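You operate a simulated robot arm through the tools that you are given. There is no shell and no other tool.

Carry out the task below with a simulated robot arm. There is one attempt and no reset: what you move stays moved.

TASK
Put things in order on the yellow bench. At the end: the yellow clamp pad stands where the silver varnish tin stood; the white post is in the purple tub; the silver varnish tin stands where the pink clamp pad stood; the grey post is on the beige red tipped board; the pink clamp pad is on the green belt box; whatever was shut is shut again. Leave all else as you found it, and nothing knocked over.
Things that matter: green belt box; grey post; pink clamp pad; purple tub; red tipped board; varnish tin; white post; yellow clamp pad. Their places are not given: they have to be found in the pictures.

It is judged by the outcome, as a careful person would: the job done as asked, and still so three seconds after it is handed in. It fails if anything else is knocked over, pushed out of place, dropped, spilled or broken.

THE ROBOT
A 7-joint arm with a two-finger parallel gripper, fixed in place. Base frame: the origin is at the foot of the arm, x ahead of it, y to its left, z up; the work surface is at about z = 0.85. Readings come in m, degrees, newtons and seconds.
With the tool pointing down near the work surface it reaches from about 0.24 to 0.68 m from the base axis. Its first joint turns from -66.0 to 66.0 degrees. Payload 2.4 kg.
The TCP is the grasp point between the finger pads, 0.03 m short of the fingertips. In the tool frame z runs along the fingers and y along their closing line. Largest opening 0.094 m; finger width 0.028, thickness 0.01; the body of the gripper, 0.05 by 0.096 m, starts 0.055 m behind the TCP.
Orientation is that of the tool frame in the base frame, as a unit quaternion [x, y, z, w]. With the fingers straight down and closing along the base's y, the tool's x points along the base's -x, its y along +y and its z along -z.

THE INTERFACE
- The arm moves only by the tool servo_tool. Its argument "rows" is a list of rows, each an object (a shift or turn left out is 0, a gripper value left out holds the last) with "offset": the shift along the tool's x, y, z in units of 300 mm (1.0 is 300 mm), a list of three; "angular": the turn, a rotation vector about the tool's x, y, z in units of 90 degrees (1.0 is 90 degrees), a list of three; "gripper": the closure in counts, from 0 (fully open) to 255 (shut). In form: [{"offset": [x, y, z], "angular": [ax, ay, az], "gripper": gripper}, ...]. A call has 1 to 20 rows; each row is the pose to reach, as a shift and turn from the pose commanded when the call began, along the tool's axes at that moment. A call with a number of a shift or a turn outside -1 to 1 is refused whole. Rows are played at 5 a second. More than 0.05 m and 8.6 degrees between two rows, or a gripper value outside its range, and nothing of the call is played. Where a pose cannot be reached the arm comes as near as it can. A force on the tool above 40 N (or 10 N above the force at the start of the call, whichever is more), or a blocked arm, ends the call early, and 0.2 s more pass. The fingers move at their own pace (about 0.153 m/s each) and stop on an object; they squeeze with about 45 N. The grip force told is the motor's: it shows also when the fingers shut on nothing. Time passes only in rows, and 0.2 s behind the last, so rows that repeat a pose let the fingers close. The reply holds the time, the measured pose of the TCP, the force on the tool along the base axes, the opening and the grip force, in the units named above and with some noise, with the torque about the TCP (base axes, N m) and any sound that the robot's microphone picked up.
- Cameras (640 x 400 px; columns grow to the right, rows downward): "scene" is fixed at [0.0351, 0.48, 1.4288]; the picture's right is [-0.73, -0.68, 0.00], its down [-0.48, 0.52, -0.71] and it looks along [0.48, -0.52, -0.71] (base axes); focal length 214 px, centre (320, 200). "wrist" rides on the gripper at [0.076, 0.014, -0.103] in the tool frame; the picture's right is [-0.18, 0.98, 0.00], its down [-0.75, -0.14, -0.64] and it looks along [-0.63, -0.12, 0.77] (tool axes); focal length 243 px, centre (320, 200).
- grab_frame(camera): a new picture of that camera. The clock stands still meanwhile.
- point_at(camera, pixels): for up to 12 pixels [column, row] of the newest picture of that camera ("zoom" is the newest enlarged one), the place [x, y, z] in the base frame of the surface seen there, good to about 0.002 m. The clock stands still meanwhile.
- inspect(camera, box): a new picture of the part [left, top, right, bottom] of that camera's present view, enlarged. The clock stands still meanwhile.
- sign_off(): hands the job in; it is judged then, once.

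Open the gripper and draw the arm clear of the work before you hand the job in, unless the task says otherwise.

The tools are called after ">>>" as name(argument=value, ...) on one line, values as JSON. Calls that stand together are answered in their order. servo_tool: Moves the arm, as the interface text tells. Its arguments: {"type":"object","properties":{"rows":{"type":"array","items":{"type":"object","properties":{"offset":{"type":"array","items":{"type":"number"}},"angular":{"type":"array","items":{"type":"number"}},"gripper":{"type":"number"}}}}},"required":["rows"]} The other tools are called the same way: grab_frame (camera) takes a picture; point_at (camera, pixels) gives the place of the surface under pixels of a picture; inspect (camera, box) takes an enlarged picture of a part of a camera's view; sign_off () hands the job in.

At the start:

```text
time: 0.0
position: [0.3819, -0.1344, 1.21]
ee_rot: [0.0, 1.0, 0.0, 0.001]
force: [-0.1, 0.4, 0.2]
torque: [-0.02, 0.04, 0.01]
grip_width: 0.0939
grip_force: 0.0
```

scene: 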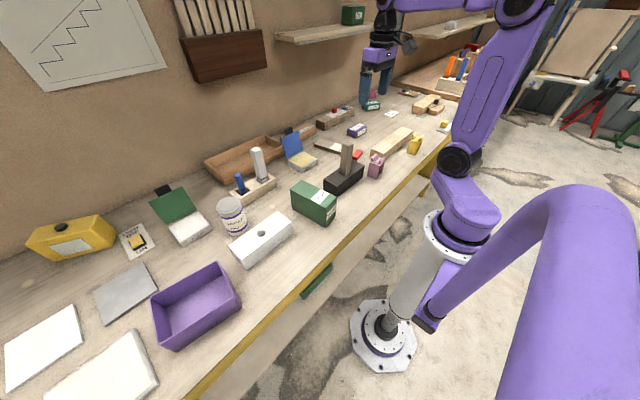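
wrist: 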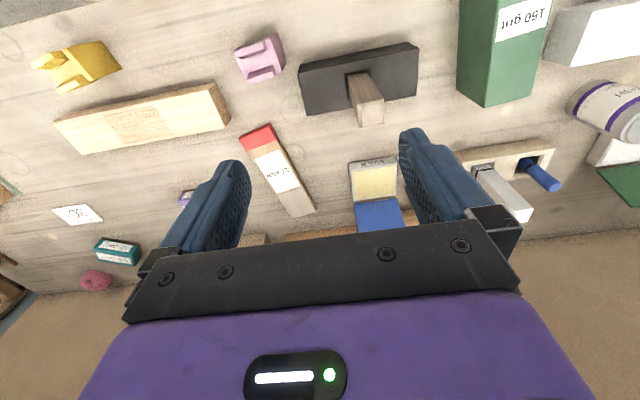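

The pictures show a bench with a yellow pad around scene (415,145), a pink pad at (376,166), a tin at (231,216), a holder with white and blue posts at (250,180), a green box at (314,202) and a purple tub at (196,305). I'll enlarge parts to see the details.

>>> inspect(camera="scene", box=[200, 120, 360, 220])

>>> inspect(camera="scene", box=[300, 80, 460, 180])

>>> inspect(camera="scene", box=[120, 180, 360, 330])

>>> inspect(camera="wrist", box=[0, 0, 320, 300])

>>> inspect(camera="wrist", box=[320, 0, 640, 300])

```text
4.00 times, centred on (280, 170) of scene
```

zoom: 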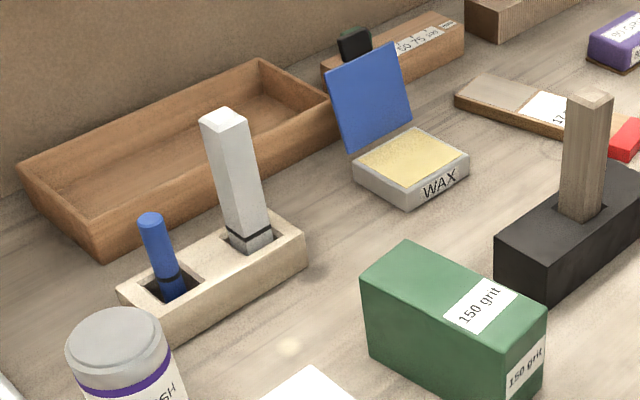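

```text
4.00 times, centred on (380, 130) of scene
```

zoom: 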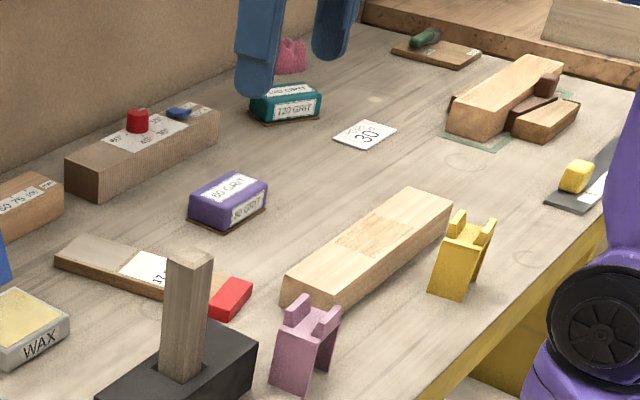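

```text
2.67 times, centred on (240, 255) of scene
```

zoom: 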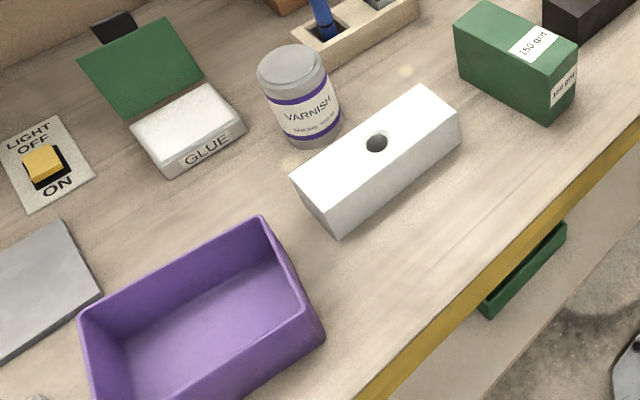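

```text
1.33 times, centred on (160, 150) of wrist
```

zoom: 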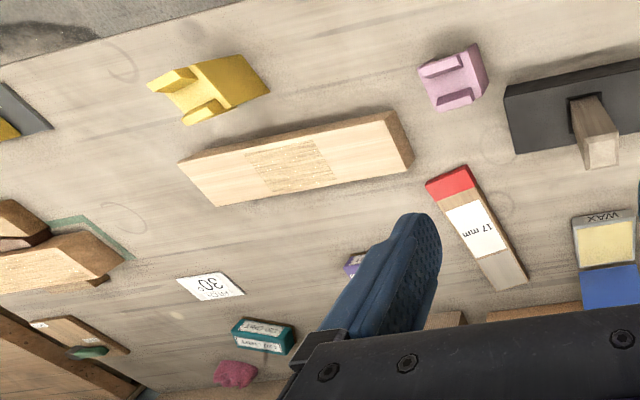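

```text
1.33 times, centred on (480, 150) of wrist
```

zoom: 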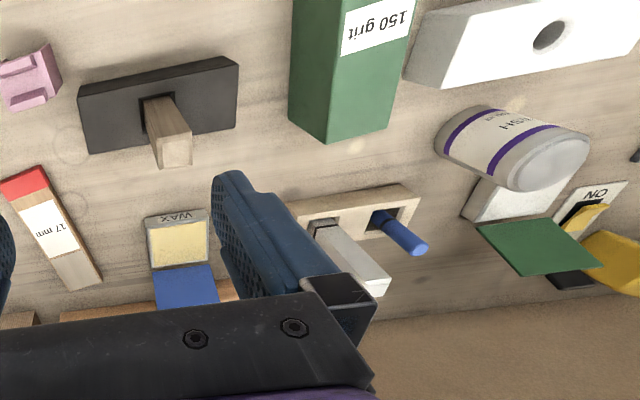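

Next I'll enlarge the remaining parts of the scene, to check for other posts, tins, tubs or boards and for anything that's shut.

>>> inspect(camera="scene", box=[0, 200, 240, 400])

>>> inspect(camera="scene", box=[380, 20, 540, 140])

>>> inspect(camera="scene", box=[300, 120, 380, 200])

>>> inspect(camera="scene", box=[220, 130, 300, 210])

```text
2.00 times, centred on (120, 300) of scene
```

zoom: 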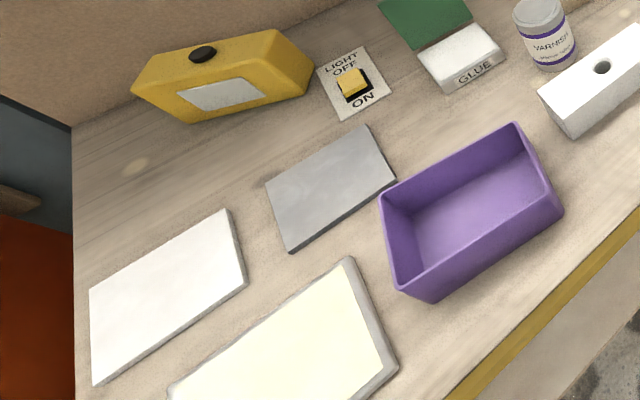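

```text
3.33 times, centred on (460, 80) of scene
```

zoom: 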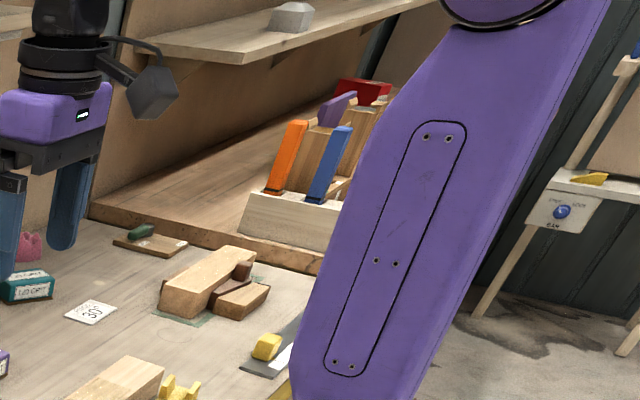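

```text
5.00 times, centred on (340, 160) of scene
```

zoom: 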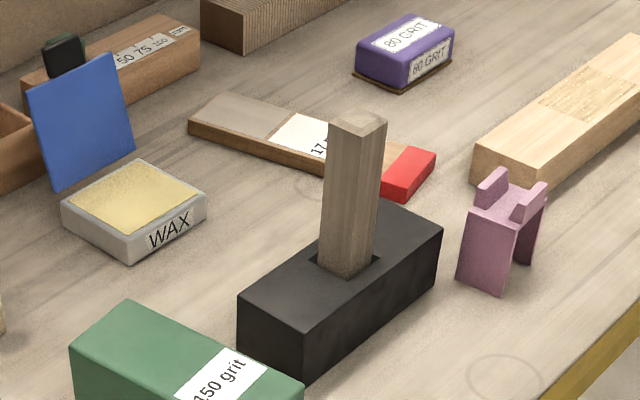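

```text
5.00 times, centred on (260, 170) of scene
```

zoom: 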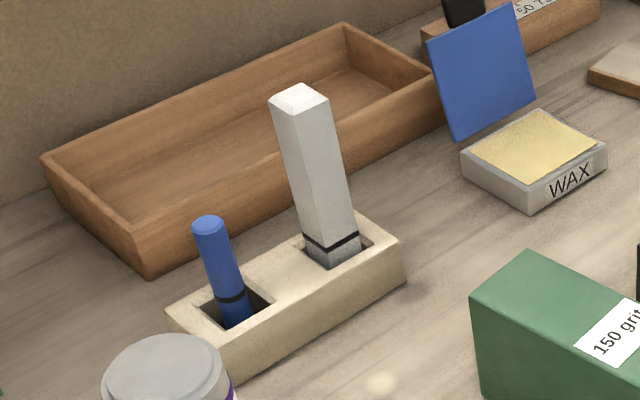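

Now I'll measure places on the objects in the scene picture: the pads, the tin, the posts and their holders, the box, tub and board.

>>> grab_frame(camera="scene")

>>> inspect(camera="scene", box=[300, 120, 380, 200])

>>> point_at(camera="zoom", pixels=[[356, 124], [348, 270], [350, 200], [240, 290], [305, 340], [440, 230], [385, 205], [300, 370], [320, 258], [378, 256], [438, 280], [240, 345]])

>>> point_at(camera="zoom", pixels=[[192, 118], [225, 97], [415, 150], [385, 190], [430, 155], [400, 185], [300, 150], [260, 130], [190, 130], [383, 198], [300, 200], [500, 370]])

>>> point_at(camera="zoom", pixels=[[480, 195], [505, 172], [512, 215], [545, 185], [505, 205], [460, 280], [505, 293], [535, 265], [485, 250], [530, 200], [475, 210], [515, 225]])

```text
taken
```

scene: 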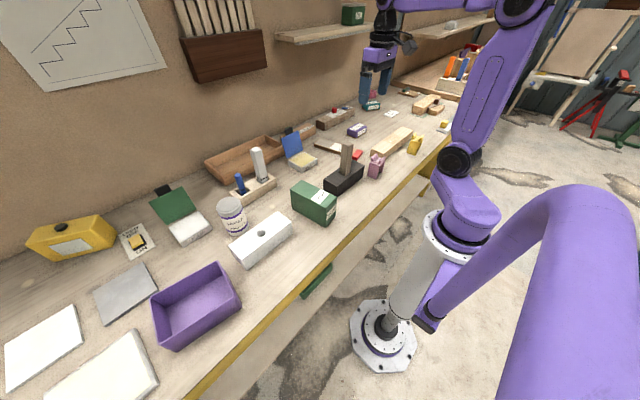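

```text
5.00 times, centred on (340, 160) of scene
```

zoom: 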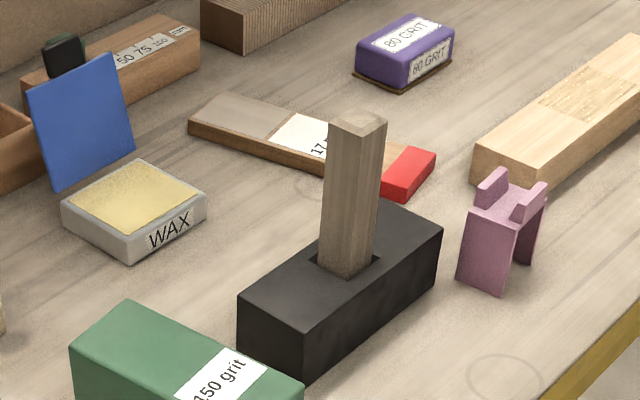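

```text
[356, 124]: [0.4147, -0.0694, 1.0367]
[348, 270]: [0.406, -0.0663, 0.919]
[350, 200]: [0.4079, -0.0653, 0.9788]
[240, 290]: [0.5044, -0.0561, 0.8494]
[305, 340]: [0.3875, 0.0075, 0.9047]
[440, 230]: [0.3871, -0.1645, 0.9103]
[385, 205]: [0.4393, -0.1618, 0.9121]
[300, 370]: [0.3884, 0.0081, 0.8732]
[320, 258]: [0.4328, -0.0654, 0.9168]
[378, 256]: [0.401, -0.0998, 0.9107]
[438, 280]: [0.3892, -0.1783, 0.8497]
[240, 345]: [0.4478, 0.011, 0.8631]
```

```text
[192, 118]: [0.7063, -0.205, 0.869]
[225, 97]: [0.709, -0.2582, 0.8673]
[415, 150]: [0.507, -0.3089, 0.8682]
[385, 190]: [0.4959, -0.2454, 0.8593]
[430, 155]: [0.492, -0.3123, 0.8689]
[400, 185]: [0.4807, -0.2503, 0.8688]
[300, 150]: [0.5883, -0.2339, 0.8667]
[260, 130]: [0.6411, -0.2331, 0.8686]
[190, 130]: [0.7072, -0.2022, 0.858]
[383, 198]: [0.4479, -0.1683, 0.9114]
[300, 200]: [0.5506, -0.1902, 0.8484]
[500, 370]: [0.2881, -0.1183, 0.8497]
```

```text
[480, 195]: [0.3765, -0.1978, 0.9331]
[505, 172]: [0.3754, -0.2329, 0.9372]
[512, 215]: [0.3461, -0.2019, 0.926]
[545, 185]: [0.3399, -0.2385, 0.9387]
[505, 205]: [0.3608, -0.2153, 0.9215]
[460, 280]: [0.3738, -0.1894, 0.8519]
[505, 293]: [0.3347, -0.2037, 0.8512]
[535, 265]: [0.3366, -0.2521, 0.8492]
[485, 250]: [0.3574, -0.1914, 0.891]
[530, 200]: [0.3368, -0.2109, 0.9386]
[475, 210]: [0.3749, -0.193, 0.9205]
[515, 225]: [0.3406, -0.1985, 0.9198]
```

Next come the white post and its holder, the tin, box and tub.

>>> inspect(camera="scene", box=[210, 130, 290, 180])

>>> point_at(camera="zoom", pixels=[[380, 150], [350, 160], [400, 140], [385, 200], [400, 300], [360, 200], [420, 260], [220, 370], [240, 380], [430, 200], [370, 300], [500, 350]])

>>> inspect(camera="scene", box=[210, 150, 290, 210])

>>> point_at(camera="zoom", pixels=[[350, 0], [385, 60], [400, 180], [375, 120], [430, 170], [230, 230], [440, 205], [520, 270], [240, 330], [520, 240], [320, 340], [395, 0]])

```text
8.00 times, centred on (250, 155) of scene
```

zoom: 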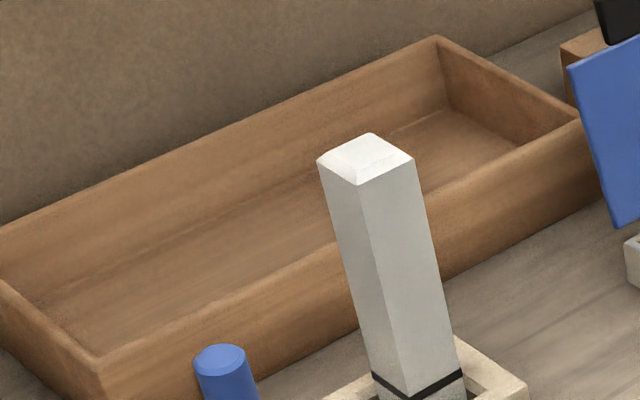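

```text
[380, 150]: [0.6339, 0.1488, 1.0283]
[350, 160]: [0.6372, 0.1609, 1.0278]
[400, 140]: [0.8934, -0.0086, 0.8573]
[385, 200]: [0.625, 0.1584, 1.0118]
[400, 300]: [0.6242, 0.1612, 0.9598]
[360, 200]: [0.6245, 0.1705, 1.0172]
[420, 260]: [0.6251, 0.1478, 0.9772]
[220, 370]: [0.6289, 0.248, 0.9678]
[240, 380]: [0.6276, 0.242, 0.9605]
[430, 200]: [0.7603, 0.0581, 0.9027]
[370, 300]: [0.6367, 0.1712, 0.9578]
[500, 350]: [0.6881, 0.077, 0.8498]
```

```text
6.67 times, centred on (250, 180) of scene
```

zoom: 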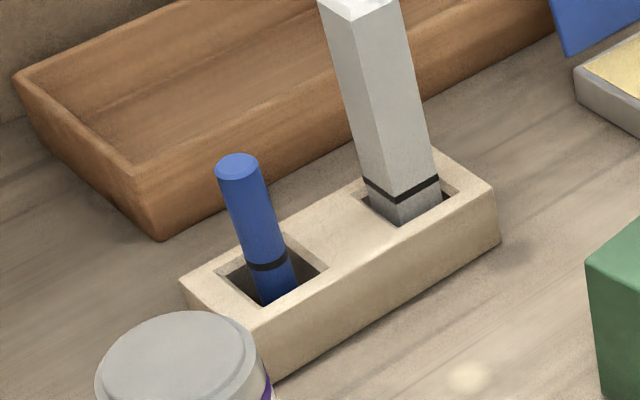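

```text
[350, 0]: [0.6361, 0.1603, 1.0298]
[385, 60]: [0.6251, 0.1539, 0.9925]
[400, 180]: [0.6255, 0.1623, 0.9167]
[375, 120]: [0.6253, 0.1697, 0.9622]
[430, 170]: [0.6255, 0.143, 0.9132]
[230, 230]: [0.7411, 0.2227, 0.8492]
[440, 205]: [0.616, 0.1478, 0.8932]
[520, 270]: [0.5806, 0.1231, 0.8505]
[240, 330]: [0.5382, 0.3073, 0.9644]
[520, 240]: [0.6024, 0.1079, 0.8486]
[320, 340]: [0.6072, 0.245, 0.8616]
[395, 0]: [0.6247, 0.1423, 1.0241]
```

Now the tin, green box and purple tub.

>>> inspect(camera="scene", box=[200, 180, 360, 280])

>>> point_at(camera="zoom", pixels=[[118, 75], [118, 100], [68, 100], [170, 95], [120, 130], [130, 220], [100, 215], [175, 200], [80, 180], [140, 180], [95, 75], [118, 65]])

>>> point_at(camera="zoom", pixels=[[408, 8], [368, 38], [480, 100], [540, 68], [450, 50], [480, 170], [540, 130], [368, 100], [400, 70], [510, 110], [545, 75], [490, 90]])

>>> inspect(camera="scene", box=[130, 240, 290, 360])

>>> point_at(camera="zoom", pixels=[[355, 95], [85, 245], [160, 420], [430, 255], [300, 200], [220, 330], [300, 280], [350, 230], [200, 260], [260, 160], [330, 320], [440, 300]])

```text
4.00 times, centred on (280, 230) of scene
```

zoom: 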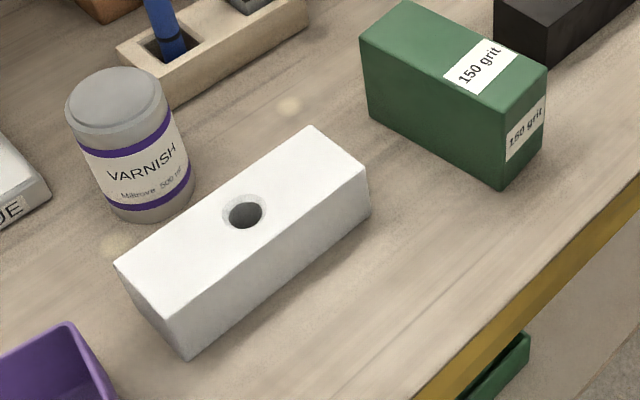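

```text
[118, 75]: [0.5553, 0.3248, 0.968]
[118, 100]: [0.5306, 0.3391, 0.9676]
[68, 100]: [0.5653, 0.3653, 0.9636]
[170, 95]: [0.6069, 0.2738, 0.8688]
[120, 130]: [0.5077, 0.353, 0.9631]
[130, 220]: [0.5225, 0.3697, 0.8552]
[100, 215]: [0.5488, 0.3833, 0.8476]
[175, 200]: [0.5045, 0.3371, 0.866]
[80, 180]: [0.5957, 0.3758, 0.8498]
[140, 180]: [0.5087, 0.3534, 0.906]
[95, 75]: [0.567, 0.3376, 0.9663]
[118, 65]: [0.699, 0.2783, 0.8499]
```

```text
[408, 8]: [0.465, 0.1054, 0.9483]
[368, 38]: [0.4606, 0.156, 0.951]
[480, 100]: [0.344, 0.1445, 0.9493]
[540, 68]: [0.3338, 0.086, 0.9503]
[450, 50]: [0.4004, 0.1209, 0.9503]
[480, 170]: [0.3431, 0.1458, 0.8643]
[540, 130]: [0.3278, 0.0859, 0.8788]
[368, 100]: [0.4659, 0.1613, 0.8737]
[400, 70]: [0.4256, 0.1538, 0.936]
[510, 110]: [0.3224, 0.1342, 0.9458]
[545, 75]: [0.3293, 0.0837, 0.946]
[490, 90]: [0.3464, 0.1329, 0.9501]
```

```text
3.33 times, centred on (210, 300) of scene
```

zoom: 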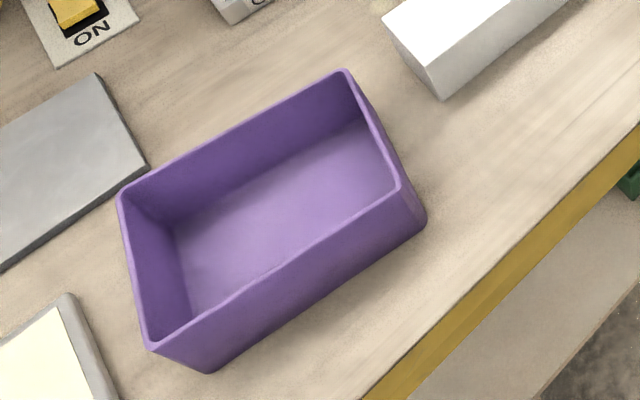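

```text
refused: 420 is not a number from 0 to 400
```

The tub query had an out-of-range pixel, so I'll repeat it with valid pixels, and look at the yellow pad as well.

>>> point_at(camera="zoom", pixels=[[345, 71], [122, 190], [150, 345], [402, 185], [300, 200], [220, 260], [210, 370], [422, 225], [200, 230], [260, 150], [330, 180], [375, 150]])

>>> inspect(camera="scene", box=[380, 115, 444, 165])

>>> point_at(camera="zoom", pixels=[[310, 205], [345, 165], [300, 215], [355, 240], [400, 205], [330, 230], [290, 340], [340, 350], [390, 300], [310, 280], [370, 240], [390, 225]])

```text
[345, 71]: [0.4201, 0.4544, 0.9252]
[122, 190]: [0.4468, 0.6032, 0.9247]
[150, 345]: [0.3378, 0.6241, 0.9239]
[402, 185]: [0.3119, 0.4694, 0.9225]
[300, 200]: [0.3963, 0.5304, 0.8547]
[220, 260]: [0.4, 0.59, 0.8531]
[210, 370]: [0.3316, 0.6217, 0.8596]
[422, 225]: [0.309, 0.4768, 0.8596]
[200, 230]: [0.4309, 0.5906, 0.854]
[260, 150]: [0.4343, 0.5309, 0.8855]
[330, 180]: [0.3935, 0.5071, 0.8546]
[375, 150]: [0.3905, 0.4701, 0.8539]
```

```text
8.00 times, centred on (412, 140) of scene
```

zoom: 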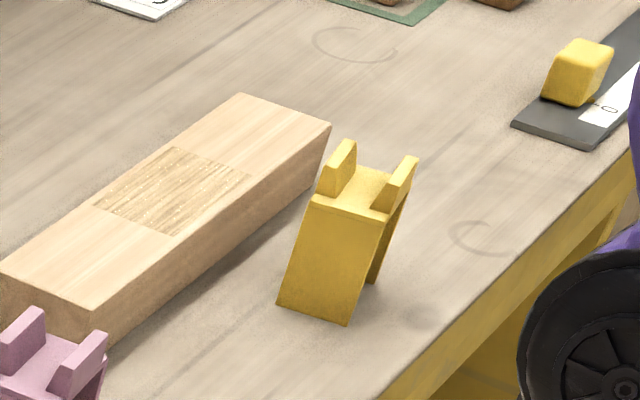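

```text
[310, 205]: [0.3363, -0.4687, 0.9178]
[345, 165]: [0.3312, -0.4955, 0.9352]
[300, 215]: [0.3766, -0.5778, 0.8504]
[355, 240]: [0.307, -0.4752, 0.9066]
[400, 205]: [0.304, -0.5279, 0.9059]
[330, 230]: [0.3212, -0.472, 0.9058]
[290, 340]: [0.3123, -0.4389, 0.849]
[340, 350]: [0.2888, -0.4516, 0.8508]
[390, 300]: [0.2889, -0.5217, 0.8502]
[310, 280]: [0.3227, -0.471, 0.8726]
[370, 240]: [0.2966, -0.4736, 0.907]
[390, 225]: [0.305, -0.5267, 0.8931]
```

I've measured the layout: pink pad near (0.357,-0.217), green box top at z 0.95, tin near (0.54,0.345), yellow pad near (0.315,-0.497), tub centre near (0.379,0.538). I'll move above the pink pad to see it closely with the wrist camera.

>>> servo_tool(rows=[{"offset": [0.0208, -0.0683, 0.0917], "gripper": 0}, {"offset": [0.0417, -0.1367, 0.1833]}, {"offset": [0.0625, -0.205, 0.275]}, {"offset": [0.0833, -0.2733, 0.3667]}, {"offset": [0.0833, -0.2733, 0.3667]}])

>>> grab_frame(camera="wrist")

```text
time: 1.2
position: [0.3564, -0.2162, 1.1015]
ee_rot: [0.0, 1.0, 0.0, 0.001]
force: [-0.1, -1.3, -0.2]
torque: [-0.01, -0.02, 0.01]
grip_width: 0.0941
grip_force: 0.0
```

```text
taken
```

wrist: 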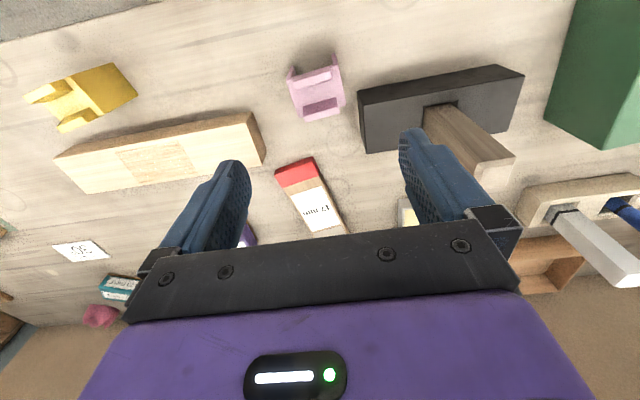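

The pink pad is at wrist (317,88). I'll enlarge it and measure its edges.

>>> inspect(camera="wrist", box=[260, 40, 380, 140])

>>> inspect(camera="wrist", box=[277, 48, 357, 128])

```text
4.00 times, centred on (320, 90) of wrist
```

zoom: 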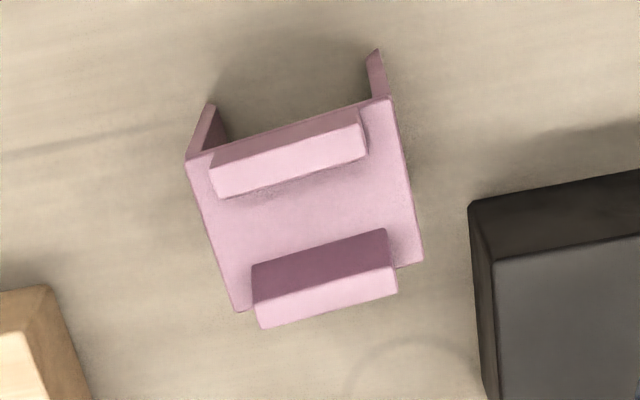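

```text
5.00 times, centred on (317, 88) of wrist
```

zoom: 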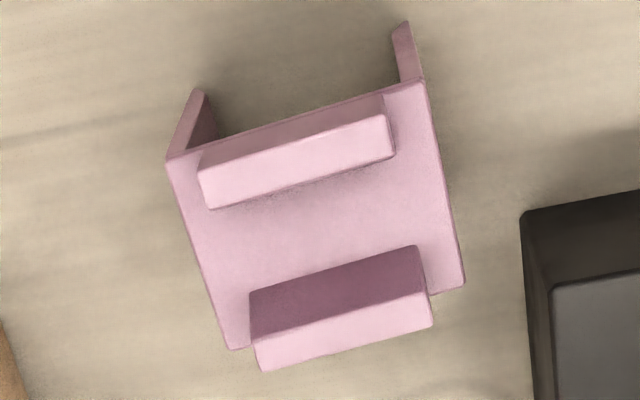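

I'll measure the plate corners, tabs and legs of the pink pad in the zoomed picture.

>>> point_at(camera="zoom", pixels=[[172, 162], [421, 88], [460, 283], [236, 345], [310, 230], [205, 190], [392, 150], [260, 365], [428, 320], [250, 300], [418, 255], [385, 100]])

>>> point_at(camera="zoom", pixels=[[195, 92], [405, 28], [400, 60], [300, 130], [300, 180], [340, 350], [280, 320], [440, 200], [200, 250], [548, 300], [530, 225], [5, 360]])

```text
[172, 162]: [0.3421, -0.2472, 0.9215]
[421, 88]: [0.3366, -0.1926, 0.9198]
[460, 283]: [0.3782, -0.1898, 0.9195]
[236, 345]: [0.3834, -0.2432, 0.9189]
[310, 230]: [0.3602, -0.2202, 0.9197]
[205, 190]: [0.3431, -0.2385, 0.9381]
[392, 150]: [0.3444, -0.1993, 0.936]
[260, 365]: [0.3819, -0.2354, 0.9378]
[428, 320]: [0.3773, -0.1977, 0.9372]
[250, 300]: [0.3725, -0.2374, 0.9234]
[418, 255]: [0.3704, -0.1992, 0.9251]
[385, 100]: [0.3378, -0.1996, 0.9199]
```

```text
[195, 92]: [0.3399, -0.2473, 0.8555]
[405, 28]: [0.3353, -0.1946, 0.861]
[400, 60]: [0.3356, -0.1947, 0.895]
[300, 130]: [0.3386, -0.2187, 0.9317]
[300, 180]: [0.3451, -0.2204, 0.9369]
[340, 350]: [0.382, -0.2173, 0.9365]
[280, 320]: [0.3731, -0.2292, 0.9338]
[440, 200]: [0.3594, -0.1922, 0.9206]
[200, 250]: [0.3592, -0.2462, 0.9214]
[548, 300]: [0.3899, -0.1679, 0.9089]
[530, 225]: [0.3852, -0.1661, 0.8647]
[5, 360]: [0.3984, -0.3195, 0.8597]
```

The pink pad's top plate has corners (0.342,-0.247), (0.337,-0.193), (0.378,-0.190) and (0.383,-0.243), so its centre is about (0.360,-0.218), turned about +5.6°. I'll turn the tool to match, half-open the fingers and lower to z≈0.905 over the leg faces.

>>> servo_tool(rows=[{"offset": [-0.0103, -0.0053, 0.05], "angular": [0, 0, -0.0622], "gripper": 45}, {"offset": [-0.0103, -0.0053, 0.18], "angular": [0, 0, -0.0622]}, {"offset": [-0.0103, -0.0053, 0.31], "angular": [0, 0, -0.0622]}, {"offset": [-0.0103, -0.0053, 0.4], "angular": [0, 0, -0.0622]}, {"offset": [-0.0103, -0.0053, 0.4], "angular": [0, 0, -0.0622]}])

>>> grab_frame(camera="wrist")

>>> inspect(camera="scene", box=[300, 80, 460, 200])

```text
time: 2.4
position: [0.3608, -0.2152, 0.982]
ee_rot: [-0.05, 0.999, 0.0, 0.0]
force: [-0.4, 0.0, 0.1]
torque: [0.0, -0.02, -0.02]
grip_width: 0.0773
grip_force: 0.0
```

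```text
taken
```

wrist: 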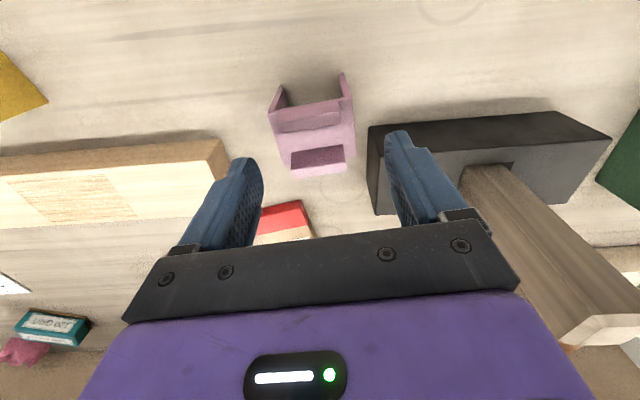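

```text
3.33 times, centred on (380, 140) of scene
```

zoom: 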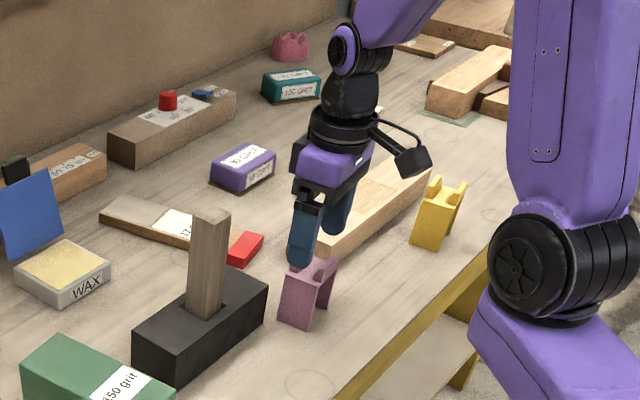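

The fingers straddle the pad and the grey post is well clear of the hand. I'll lower a further 0.075 m and then close.

>>> servo_tool(rows=[{"offset": [0, 0, 0.08]}, {"offset": [0, 0, 0.16]}, {"offset": [0, 0, 0.22]}, {"offset": [0, 0, 0.25]}, {"offset": [0, 0, 0.25]}])

>>> grab_frame(camera="wrist")

```text
time: 3.6
position: [0.3596, -0.2156, 0.9038]
ee_rot: [-0.049, 0.999, 0.0, 0.001]
force: [-0.5, 0.7, 0.6]
torque: [0.01, -0.01, 0.02]
grip_width: 0.0777
grip_force: 0.0
```

```text
taken
```

wrist: 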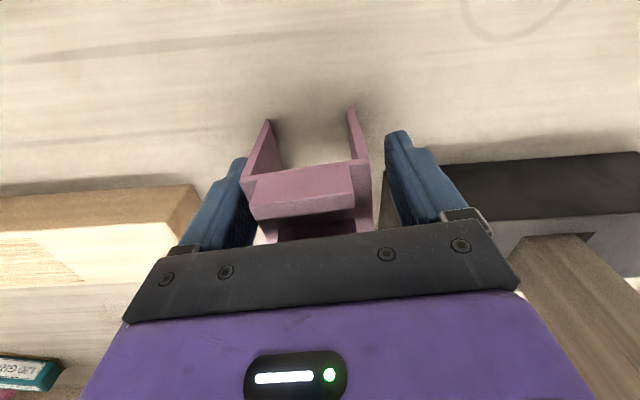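

The pad sits slightly nearer the left finger, so I'll shift 3 mm toward -y and close the fingers.

>>> servo_tool(rows=[{"offset": [0, -0.01, 0]}, {"offset": [0, -0.01, 0], "gripper": 255}, {"offset": [0, -0.01, 0], "gripper": 255}, {"offset": [0, -0.01, 0], "gripper": 255}])

```text
time: 4.6
position: [0.359, -0.2195, 0.9056]
ee_rot: [-0.048, 0.999, 0.001, 0.0]
force: [0.7, 0.0, 0.1]
torque: [0.04, -0.03, 0.02]
grip_width: 0.0616
grip_force: 45.6
```

The pad is gripped at width 0.062 with 45 N. I'll lift it straight up 0.22 m so that it clears the grey post.

>>> servo_tool(rows=[{"offset": [0, -0.01, -0.05]}, {"offset": [0, -0.01, -0.15]}, {"offset": [0, -0.01, -0.28]}, {"offset": [0, -0.01, -0.41]}, {"offset": [0, -0.01, -0.54]}, {"offset": [0, -0.01, -0.66]}, {"offset": [0, -0.01, -0.7333]}, {"offset": [0, -0.01, -0.7333]}])

>>> grab_frame(camera="wrist")

>>> inspect(camera="scene", box=[260, 80, 460, 230])

```text
time: 6.4
position: [0.3593, -0.2222, 1.1253]
ee_rot: [-0.049, 0.999, 0.0, 0.001]
force: [-0.2, 1.2, -0.8]
torque: [-0.01, -0.02, -0.03]
grip_width: 0.0388
grip_force: 44.7
```

```text
taken
```

wrist: 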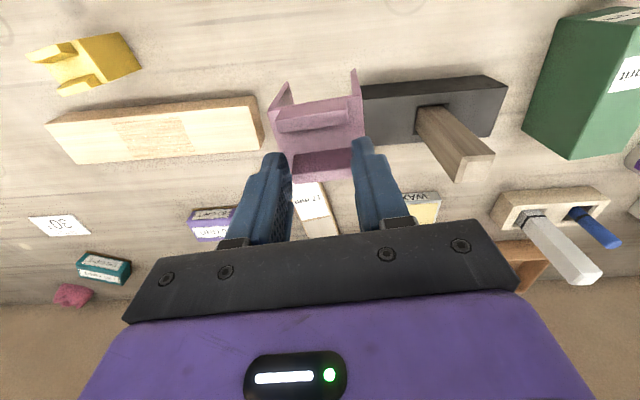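

```text
2.67 times, centred on (360, 155) of scene
```

zoom: 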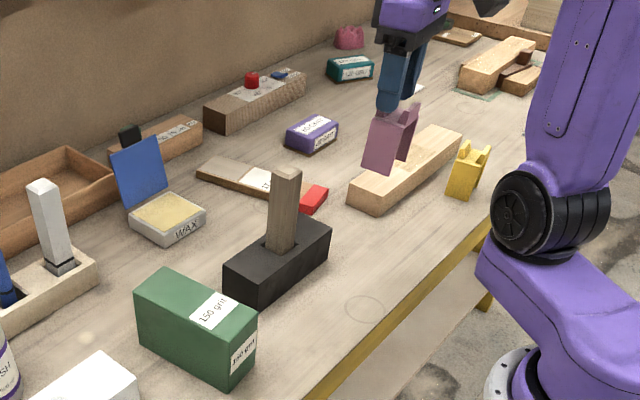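

The width reads 0.039 now, so the fingers have slid up the sloping legs onto the tabs. I'll measure how the pad is being held before going on.

>>> inspect(camera="wrist", box=[220, 50, 440, 200])

>>> inspect(camera="scene", box=[370, 60, 450, 160])

>>> point_at(camera="zoom", pixels=[[230, 195], [200, 290], [280, 330], [265, 230], [300, 180], [330, 230], [240, 210], [310, 230], [225, 250], [220, 140], [260, 190], [290, 235]])

```text
2.67 times, centred on (330, 125) of wrist
```

zoom: 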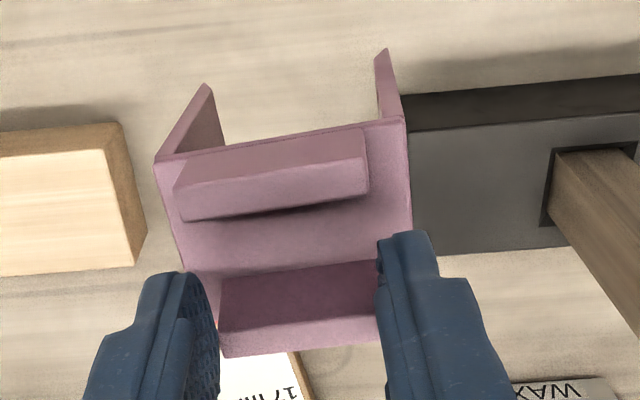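

```text
4.00 times, centred on (410, 110) of scene
```

zoom: 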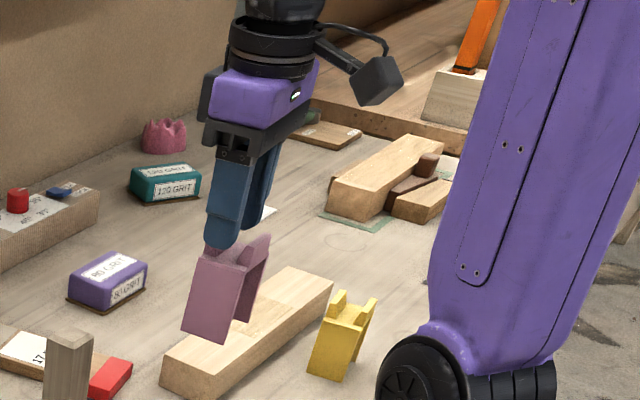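

```text
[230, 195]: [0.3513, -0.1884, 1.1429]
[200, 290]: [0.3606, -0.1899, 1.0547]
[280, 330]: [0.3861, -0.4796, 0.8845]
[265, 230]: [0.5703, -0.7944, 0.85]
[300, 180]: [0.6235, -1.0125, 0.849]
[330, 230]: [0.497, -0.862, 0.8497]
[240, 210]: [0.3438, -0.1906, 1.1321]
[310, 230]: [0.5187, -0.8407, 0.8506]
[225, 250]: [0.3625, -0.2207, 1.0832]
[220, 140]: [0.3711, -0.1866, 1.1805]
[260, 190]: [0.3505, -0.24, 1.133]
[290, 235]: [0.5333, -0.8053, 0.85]
```

It seems that only the far tab is held. I'll measure the pad's corner points in the wrist view to learn its tilt.

>>> inspect(camera="wrist", box=[220, 50, 440, 200])

>>> point_at(camera="zoom", pixels=[[162, 165], [400, 125], [408, 225], [192, 265], [206, 90], [382, 55], [182, 215], [362, 190], [232, 350], [360, 340], [290, 250], [300, 320]])

>>> inspect(camera="scene", box=[390, 100, 450, 150])

>>> point_at(camera="zoom", pixels=[[170, 170], [160, 250], [130, 360], [220, 385], [270, 250], [300, 180], [320, 230], [290, 330], [230, 180], [265, 215], [180, 210], [240, 300]])

```text
2.67 times, centred on (330, 125) of wrist
```

zoom: 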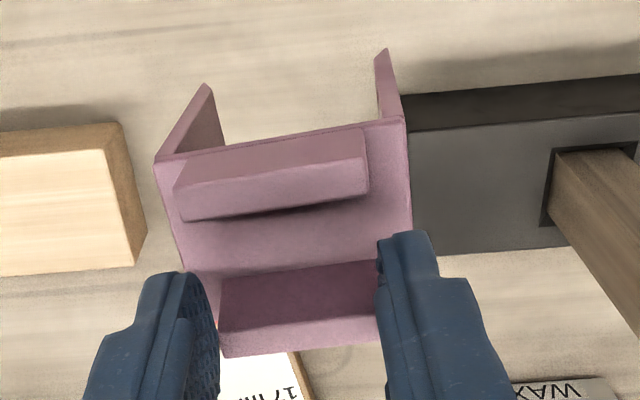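

```text
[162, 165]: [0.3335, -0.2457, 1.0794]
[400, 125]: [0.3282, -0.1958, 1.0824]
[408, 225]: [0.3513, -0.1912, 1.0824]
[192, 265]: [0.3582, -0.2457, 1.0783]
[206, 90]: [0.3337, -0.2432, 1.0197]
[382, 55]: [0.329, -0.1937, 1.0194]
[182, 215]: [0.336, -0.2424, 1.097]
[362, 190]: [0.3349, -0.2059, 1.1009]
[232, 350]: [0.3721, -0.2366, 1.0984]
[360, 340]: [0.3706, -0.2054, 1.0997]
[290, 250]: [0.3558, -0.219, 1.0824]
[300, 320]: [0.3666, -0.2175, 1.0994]
```

```text
8.00 times, centred on (420, 125) of scene
```

zoom: 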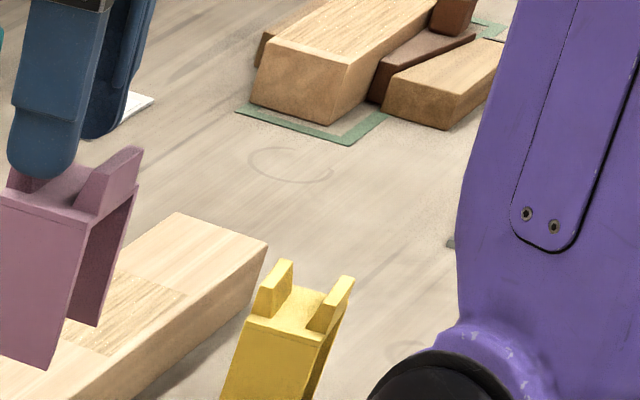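

```text
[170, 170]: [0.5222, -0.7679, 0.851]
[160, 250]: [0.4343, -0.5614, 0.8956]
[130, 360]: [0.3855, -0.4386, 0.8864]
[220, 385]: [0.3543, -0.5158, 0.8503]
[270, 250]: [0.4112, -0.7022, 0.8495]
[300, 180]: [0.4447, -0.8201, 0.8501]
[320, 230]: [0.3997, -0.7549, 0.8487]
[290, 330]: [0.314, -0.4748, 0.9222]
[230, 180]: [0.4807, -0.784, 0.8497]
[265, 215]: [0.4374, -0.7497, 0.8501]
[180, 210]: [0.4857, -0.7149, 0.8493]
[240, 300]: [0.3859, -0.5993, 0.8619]
```

The pad hangs level (plate at z≈1.081, base ≈1.011), but it's held only by the tips on one tab. I'll lower it slowly back to the bench at the same spot and regrip it across its parallel sides.

>>> servo_tool(rows=[{"offset": [0, 0, 0.04]}, {"offset": [0, 0, 0.1]}, {"offset": [0, 0, 0.16]}, {"offset": [0, 0, 0.22]}, {"offset": [0, 0, 0.28]}, {"offset": [0, 0, 0.34]}, {"offset": [0, 0, 0.4]}, {"offset": [0, 0, 0.45]}, {"offset": [0, 0, 0.48]}, {"offset": [0, 0, 0.5]}, {"offset": [0, 0, 0.5]}])

>>> grab_frame(camera="wrist")

>>> inspect(camera="scene", box=[340, 110, 420, 190])

```text
time: 8.8
position: [0.361, -0.2244, 0.9759]
ee_rot: [-0.049, 0.999, 0.001, 0.0]
force: [0.2, 0.6, -0.4]
torque: [-0.01, 0.02, 0.0]
grip_width: 0.0392
grip_force: 44.4
```

```text
taken
```

wrist: 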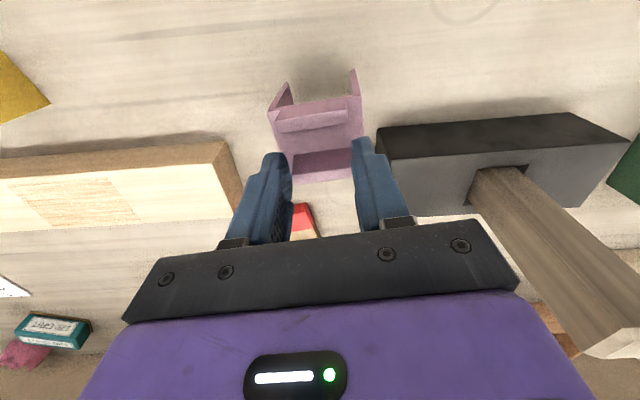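

```text
5.00 times, centred on (380, 150) of scene
```

zoom: 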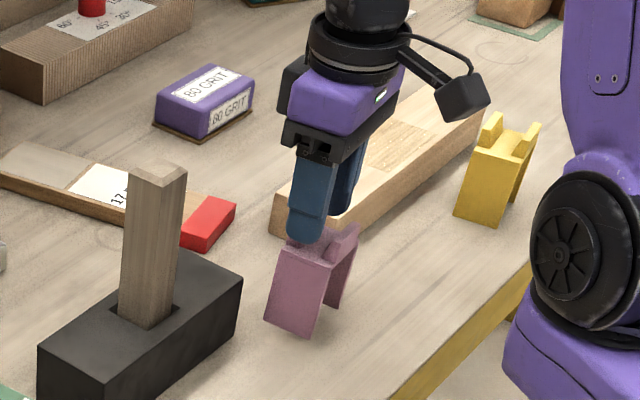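

It's still held, with the base at about z 0.861. I'll lower the last 11 mm in small steps, watching the force, and then check that the legs touch.

>>> servo_tool(rows=[{"offset": [0, 0, 0.01]}, {"offset": [0, 0, 0.02]}, {"offset": [0, 0, 0.028]}, {"offset": [0, 0, 0.034]}, {"offset": [0, 0, 0.034]}])

>>> inspect(camera="scene", box=[340, 130, 400, 190])

>>> inspect(camera="wrist", box=[240, 50, 400, 200])

>>> point_at(camera="zoom", pixels=[[130, 130], [320, 130], [130, 60], [300, 55], [200, 160], [250, 200], [180, 210], [320, 180], [130, 210], [270, 270], [180, 290], [200, 260]])

```text
time: 10.0
position: [0.3626, -0.2224, 0.966]
ee_rot: [-0.049, 0.999, 0.001, 0.001]
force: [-0.2, -0.6, -0.6]
torque: [0.02, 0.0, 0.0]
grip_width: 0.039
grip_force: 45.4
```

```text
6.67 times, centred on (370, 160) of scene
```

zoom: 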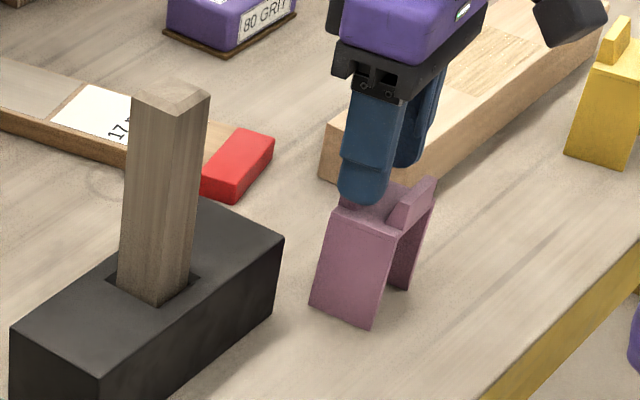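

```text
2.67 times, centred on (320, 125) of wrist
```

zoom: 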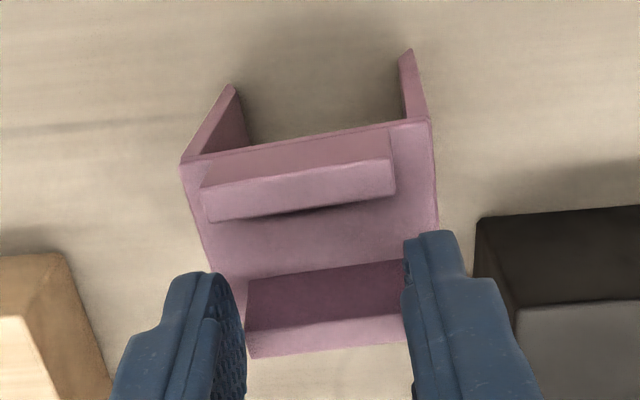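

```text
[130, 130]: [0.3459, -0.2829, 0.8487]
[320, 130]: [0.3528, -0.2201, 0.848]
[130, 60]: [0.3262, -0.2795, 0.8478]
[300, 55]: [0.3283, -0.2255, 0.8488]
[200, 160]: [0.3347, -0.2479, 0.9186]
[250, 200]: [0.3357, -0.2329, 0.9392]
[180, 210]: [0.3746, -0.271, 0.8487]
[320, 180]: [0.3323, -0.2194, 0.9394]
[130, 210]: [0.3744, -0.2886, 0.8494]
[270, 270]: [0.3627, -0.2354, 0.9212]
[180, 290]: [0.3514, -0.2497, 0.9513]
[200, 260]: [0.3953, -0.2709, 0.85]
```

The tab tops are at z 0.939, so the legs are on the bench. I'll open the fingers and rise straight up.

>>> servo_tool(rows=[{"offset": [0, 0, 0.003], "gripper": 120}, {"offset": [0, 0, 0.003], "gripper": 0}, {"offset": [0, 0, 0.003], "gripper": 0}, {"offset": [0, 0, -0.1], "gripper": 0}, {"offset": [0, 0, -0.2], "gripper": 0}, {"offset": [0, 0, -0.2], "gripper": 0}])

>>> inspect(camera="wrist", box=[240, 50, 400, 150])

>>> inspect(camera="scene", box=[340, 130, 400, 190])

```text
time: 11.4
position: [0.3621, -0.2231, 1.0254]
ee_rot: [-0.05, 0.999, 0.001, 0.001]
force: [0.0, -0.4, -0.1]
torque: [-0.02, -0.02, -0.01]
grip_width: 0.0941
grip_force: 0.2
```

```text
4.00 times, centred on (320, 100) of wrist
```

zoom: 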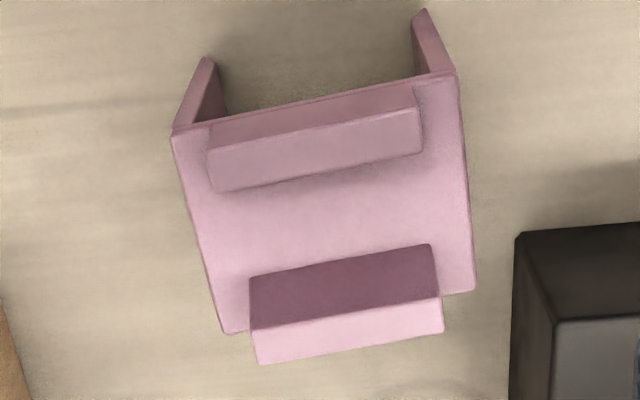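

```text
6.67 times, centred on (370, 160) of scene
```

zoom: 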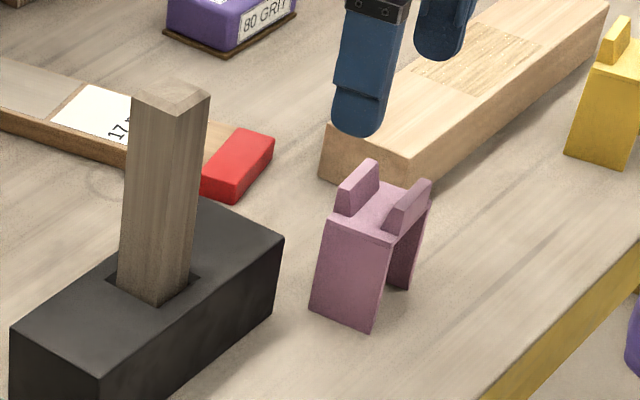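

The pad stands upright again. I'll measure its present pose, including how far its legs splay.

>>> inspect(camera="wrist", box=[240, 50, 400, 150])

>>> point_at(camera="zoom", pixels=[[178, 137], [453, 78], [471, 287], [226, 328], [212, 183], [418, 145], [260, 358], [440, 325], [205, 65], [425, 18], [310, 230], [300, 160]])

>>> inspect(camera="scene", box=[350, 140, 400, 190])

>>> point_at(camera="zoom", pixels=[[290, 185], [345, 220], [395, 150], [365, 235], [255, 350], [350, 375], [395, 320], [300, 290], [335, 165], [420, 100], [310, 110], [330, 250]])

```text
4.00 times, centred on (320, 100) of wrist
```

zoom: 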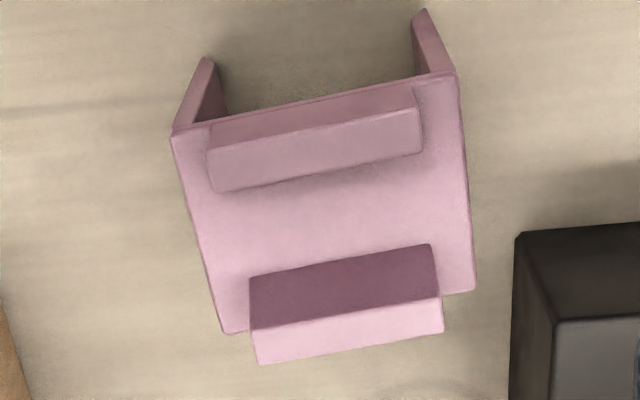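

```text
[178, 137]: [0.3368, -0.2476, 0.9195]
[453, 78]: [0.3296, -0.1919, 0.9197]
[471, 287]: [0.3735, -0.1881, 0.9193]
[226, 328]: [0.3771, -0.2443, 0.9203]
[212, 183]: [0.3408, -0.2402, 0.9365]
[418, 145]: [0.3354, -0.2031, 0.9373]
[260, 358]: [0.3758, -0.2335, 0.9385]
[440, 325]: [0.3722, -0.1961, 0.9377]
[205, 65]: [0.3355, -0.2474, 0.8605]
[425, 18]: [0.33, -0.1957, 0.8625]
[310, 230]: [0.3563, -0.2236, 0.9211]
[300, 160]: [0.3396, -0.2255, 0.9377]
```

```text
8.00 times, centred on (375, 165) of scene
```

zoom: 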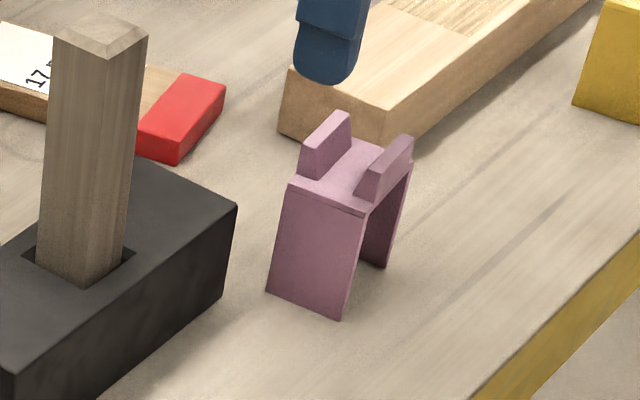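

```text
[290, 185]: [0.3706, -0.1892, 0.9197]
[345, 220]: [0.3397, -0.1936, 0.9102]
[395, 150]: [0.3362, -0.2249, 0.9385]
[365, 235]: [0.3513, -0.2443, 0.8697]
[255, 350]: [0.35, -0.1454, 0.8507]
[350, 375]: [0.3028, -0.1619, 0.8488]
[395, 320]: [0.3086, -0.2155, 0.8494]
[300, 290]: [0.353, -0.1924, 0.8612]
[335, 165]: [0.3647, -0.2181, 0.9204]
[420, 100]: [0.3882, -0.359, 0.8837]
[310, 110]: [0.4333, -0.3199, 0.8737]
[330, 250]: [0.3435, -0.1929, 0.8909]
```

The legs are in fact vertical. The TCP reading and the picture seem to differ by a few mm in y, so I'll look at the fingertips in both cameras to calibrate.

>>> grab_frame(camera="wrist")

>>> inspect(camera="scene", box=[370, 100, 430, 160])

>>> point_at(camera="wrist", pixels=[[240, 165], [248, 175], [235, 175], [225, 190], [400, 135], [408, 140], [420, 140], [430, 160], [405, 150], [250, 190]])

>>> point_at(camera="zoom", pixels=[[30, 340], [50, 330], [15, 300], [60, 300], [130, 200], [150, 240], [140, 220], [165, 230], [40, 280], [120, 220]])

```text
taken
```

wrist: 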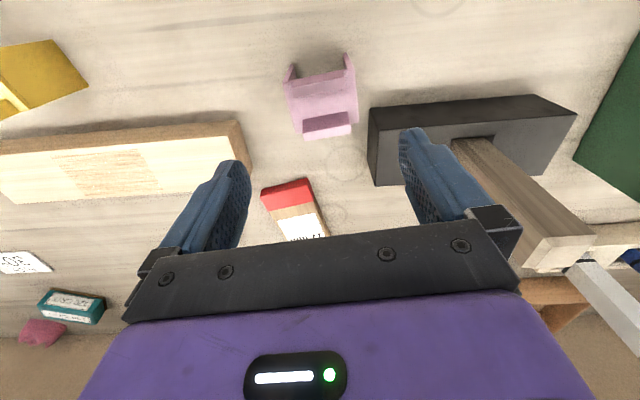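

```text
6.67 times, centred on (400, 130) of scene
```

zoom: 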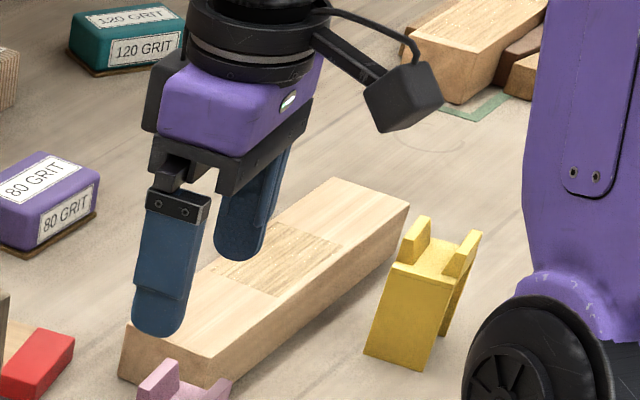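

```text
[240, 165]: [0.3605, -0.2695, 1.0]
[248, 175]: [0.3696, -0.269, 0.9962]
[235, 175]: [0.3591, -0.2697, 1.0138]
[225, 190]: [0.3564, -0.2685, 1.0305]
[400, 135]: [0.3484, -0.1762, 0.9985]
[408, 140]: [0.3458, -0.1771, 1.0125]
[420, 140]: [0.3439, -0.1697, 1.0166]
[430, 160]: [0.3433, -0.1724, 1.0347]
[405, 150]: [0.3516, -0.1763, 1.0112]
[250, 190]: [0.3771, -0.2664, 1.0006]
```

```text
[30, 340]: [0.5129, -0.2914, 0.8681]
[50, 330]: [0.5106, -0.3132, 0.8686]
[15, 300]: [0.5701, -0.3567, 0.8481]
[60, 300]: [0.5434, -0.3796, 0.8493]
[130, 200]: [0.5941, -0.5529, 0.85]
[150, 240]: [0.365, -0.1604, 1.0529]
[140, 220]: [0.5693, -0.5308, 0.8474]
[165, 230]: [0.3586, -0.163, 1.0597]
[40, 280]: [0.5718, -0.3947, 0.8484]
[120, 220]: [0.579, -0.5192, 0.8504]
```

The fingertip centre agrees with the TCP reading, so calibration is fine. I'll centre over the pad at (0.354,-0.218) and turn the tool by 90°, so the fingers close on the plate edges and the outer tab faces.

>>> servo_tool(rows=[{"offset": [0.0199, 0.022, 0], "angular": [0, 0, -0.083], "gripper": 0}, {"offset": [0.0199, 0.022, 0], "angular": [0, 0, -0.166]}, {"offset": [0.0199, 0.022, 0], "angular": [0, 0, -0.249]}, {"offset": [0.0199, 0.022, 0], "angular": [0, 0, -0.332]}, {"offset": [0.0199, 0.022, 0], "angular": [0, 0, -0.415]}, {"offset": [0.0199, 0.022, 0], "angular": [0, 0, -0.498]}, {"offset": [0.0199, 0.022, 0], "angular": [0, 0, -0.581]}, {"offset": [0.0199, 0.022, 0], "angular": [0, 0, -0.664]}, {"offset": [0.0199, 0.022, 0], "angular": [0, 0, -0.747]}, {"offset": [0.0199, 0.022, 0], "angular": [0, 0, -0.83]}, {"offset": [0.0199, 0.022, 0], "angular": [0, 0, -0.913]}, {"offset": [0.0199, 0.022, 0], "angular": [0, 0, -0.996]}, {"offset": [0.0199, 0.022, 0], "angular": [0, 0, -0.996]}])

>>> grab_frame(camera="wrist")

>>> grab_frame(camera="scene")

```text
time: 14.2
position: [0.3536, -0.2177, 1.0258]
ee_rot: [0.739, -0.673, -0.001, -0.001]
force: [0.4, -1.1, 0.6]
torque: [0.0, -0.01, 0.02]
grip_width: 0.0941
grip_force: 0.0
```

```text
taken
```

wrist: 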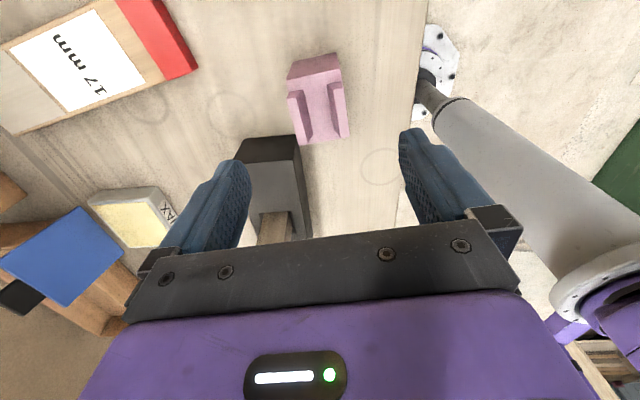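

```text
taken
```

scene: 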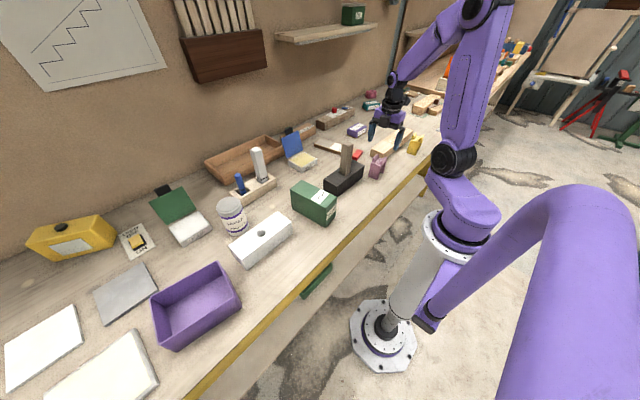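

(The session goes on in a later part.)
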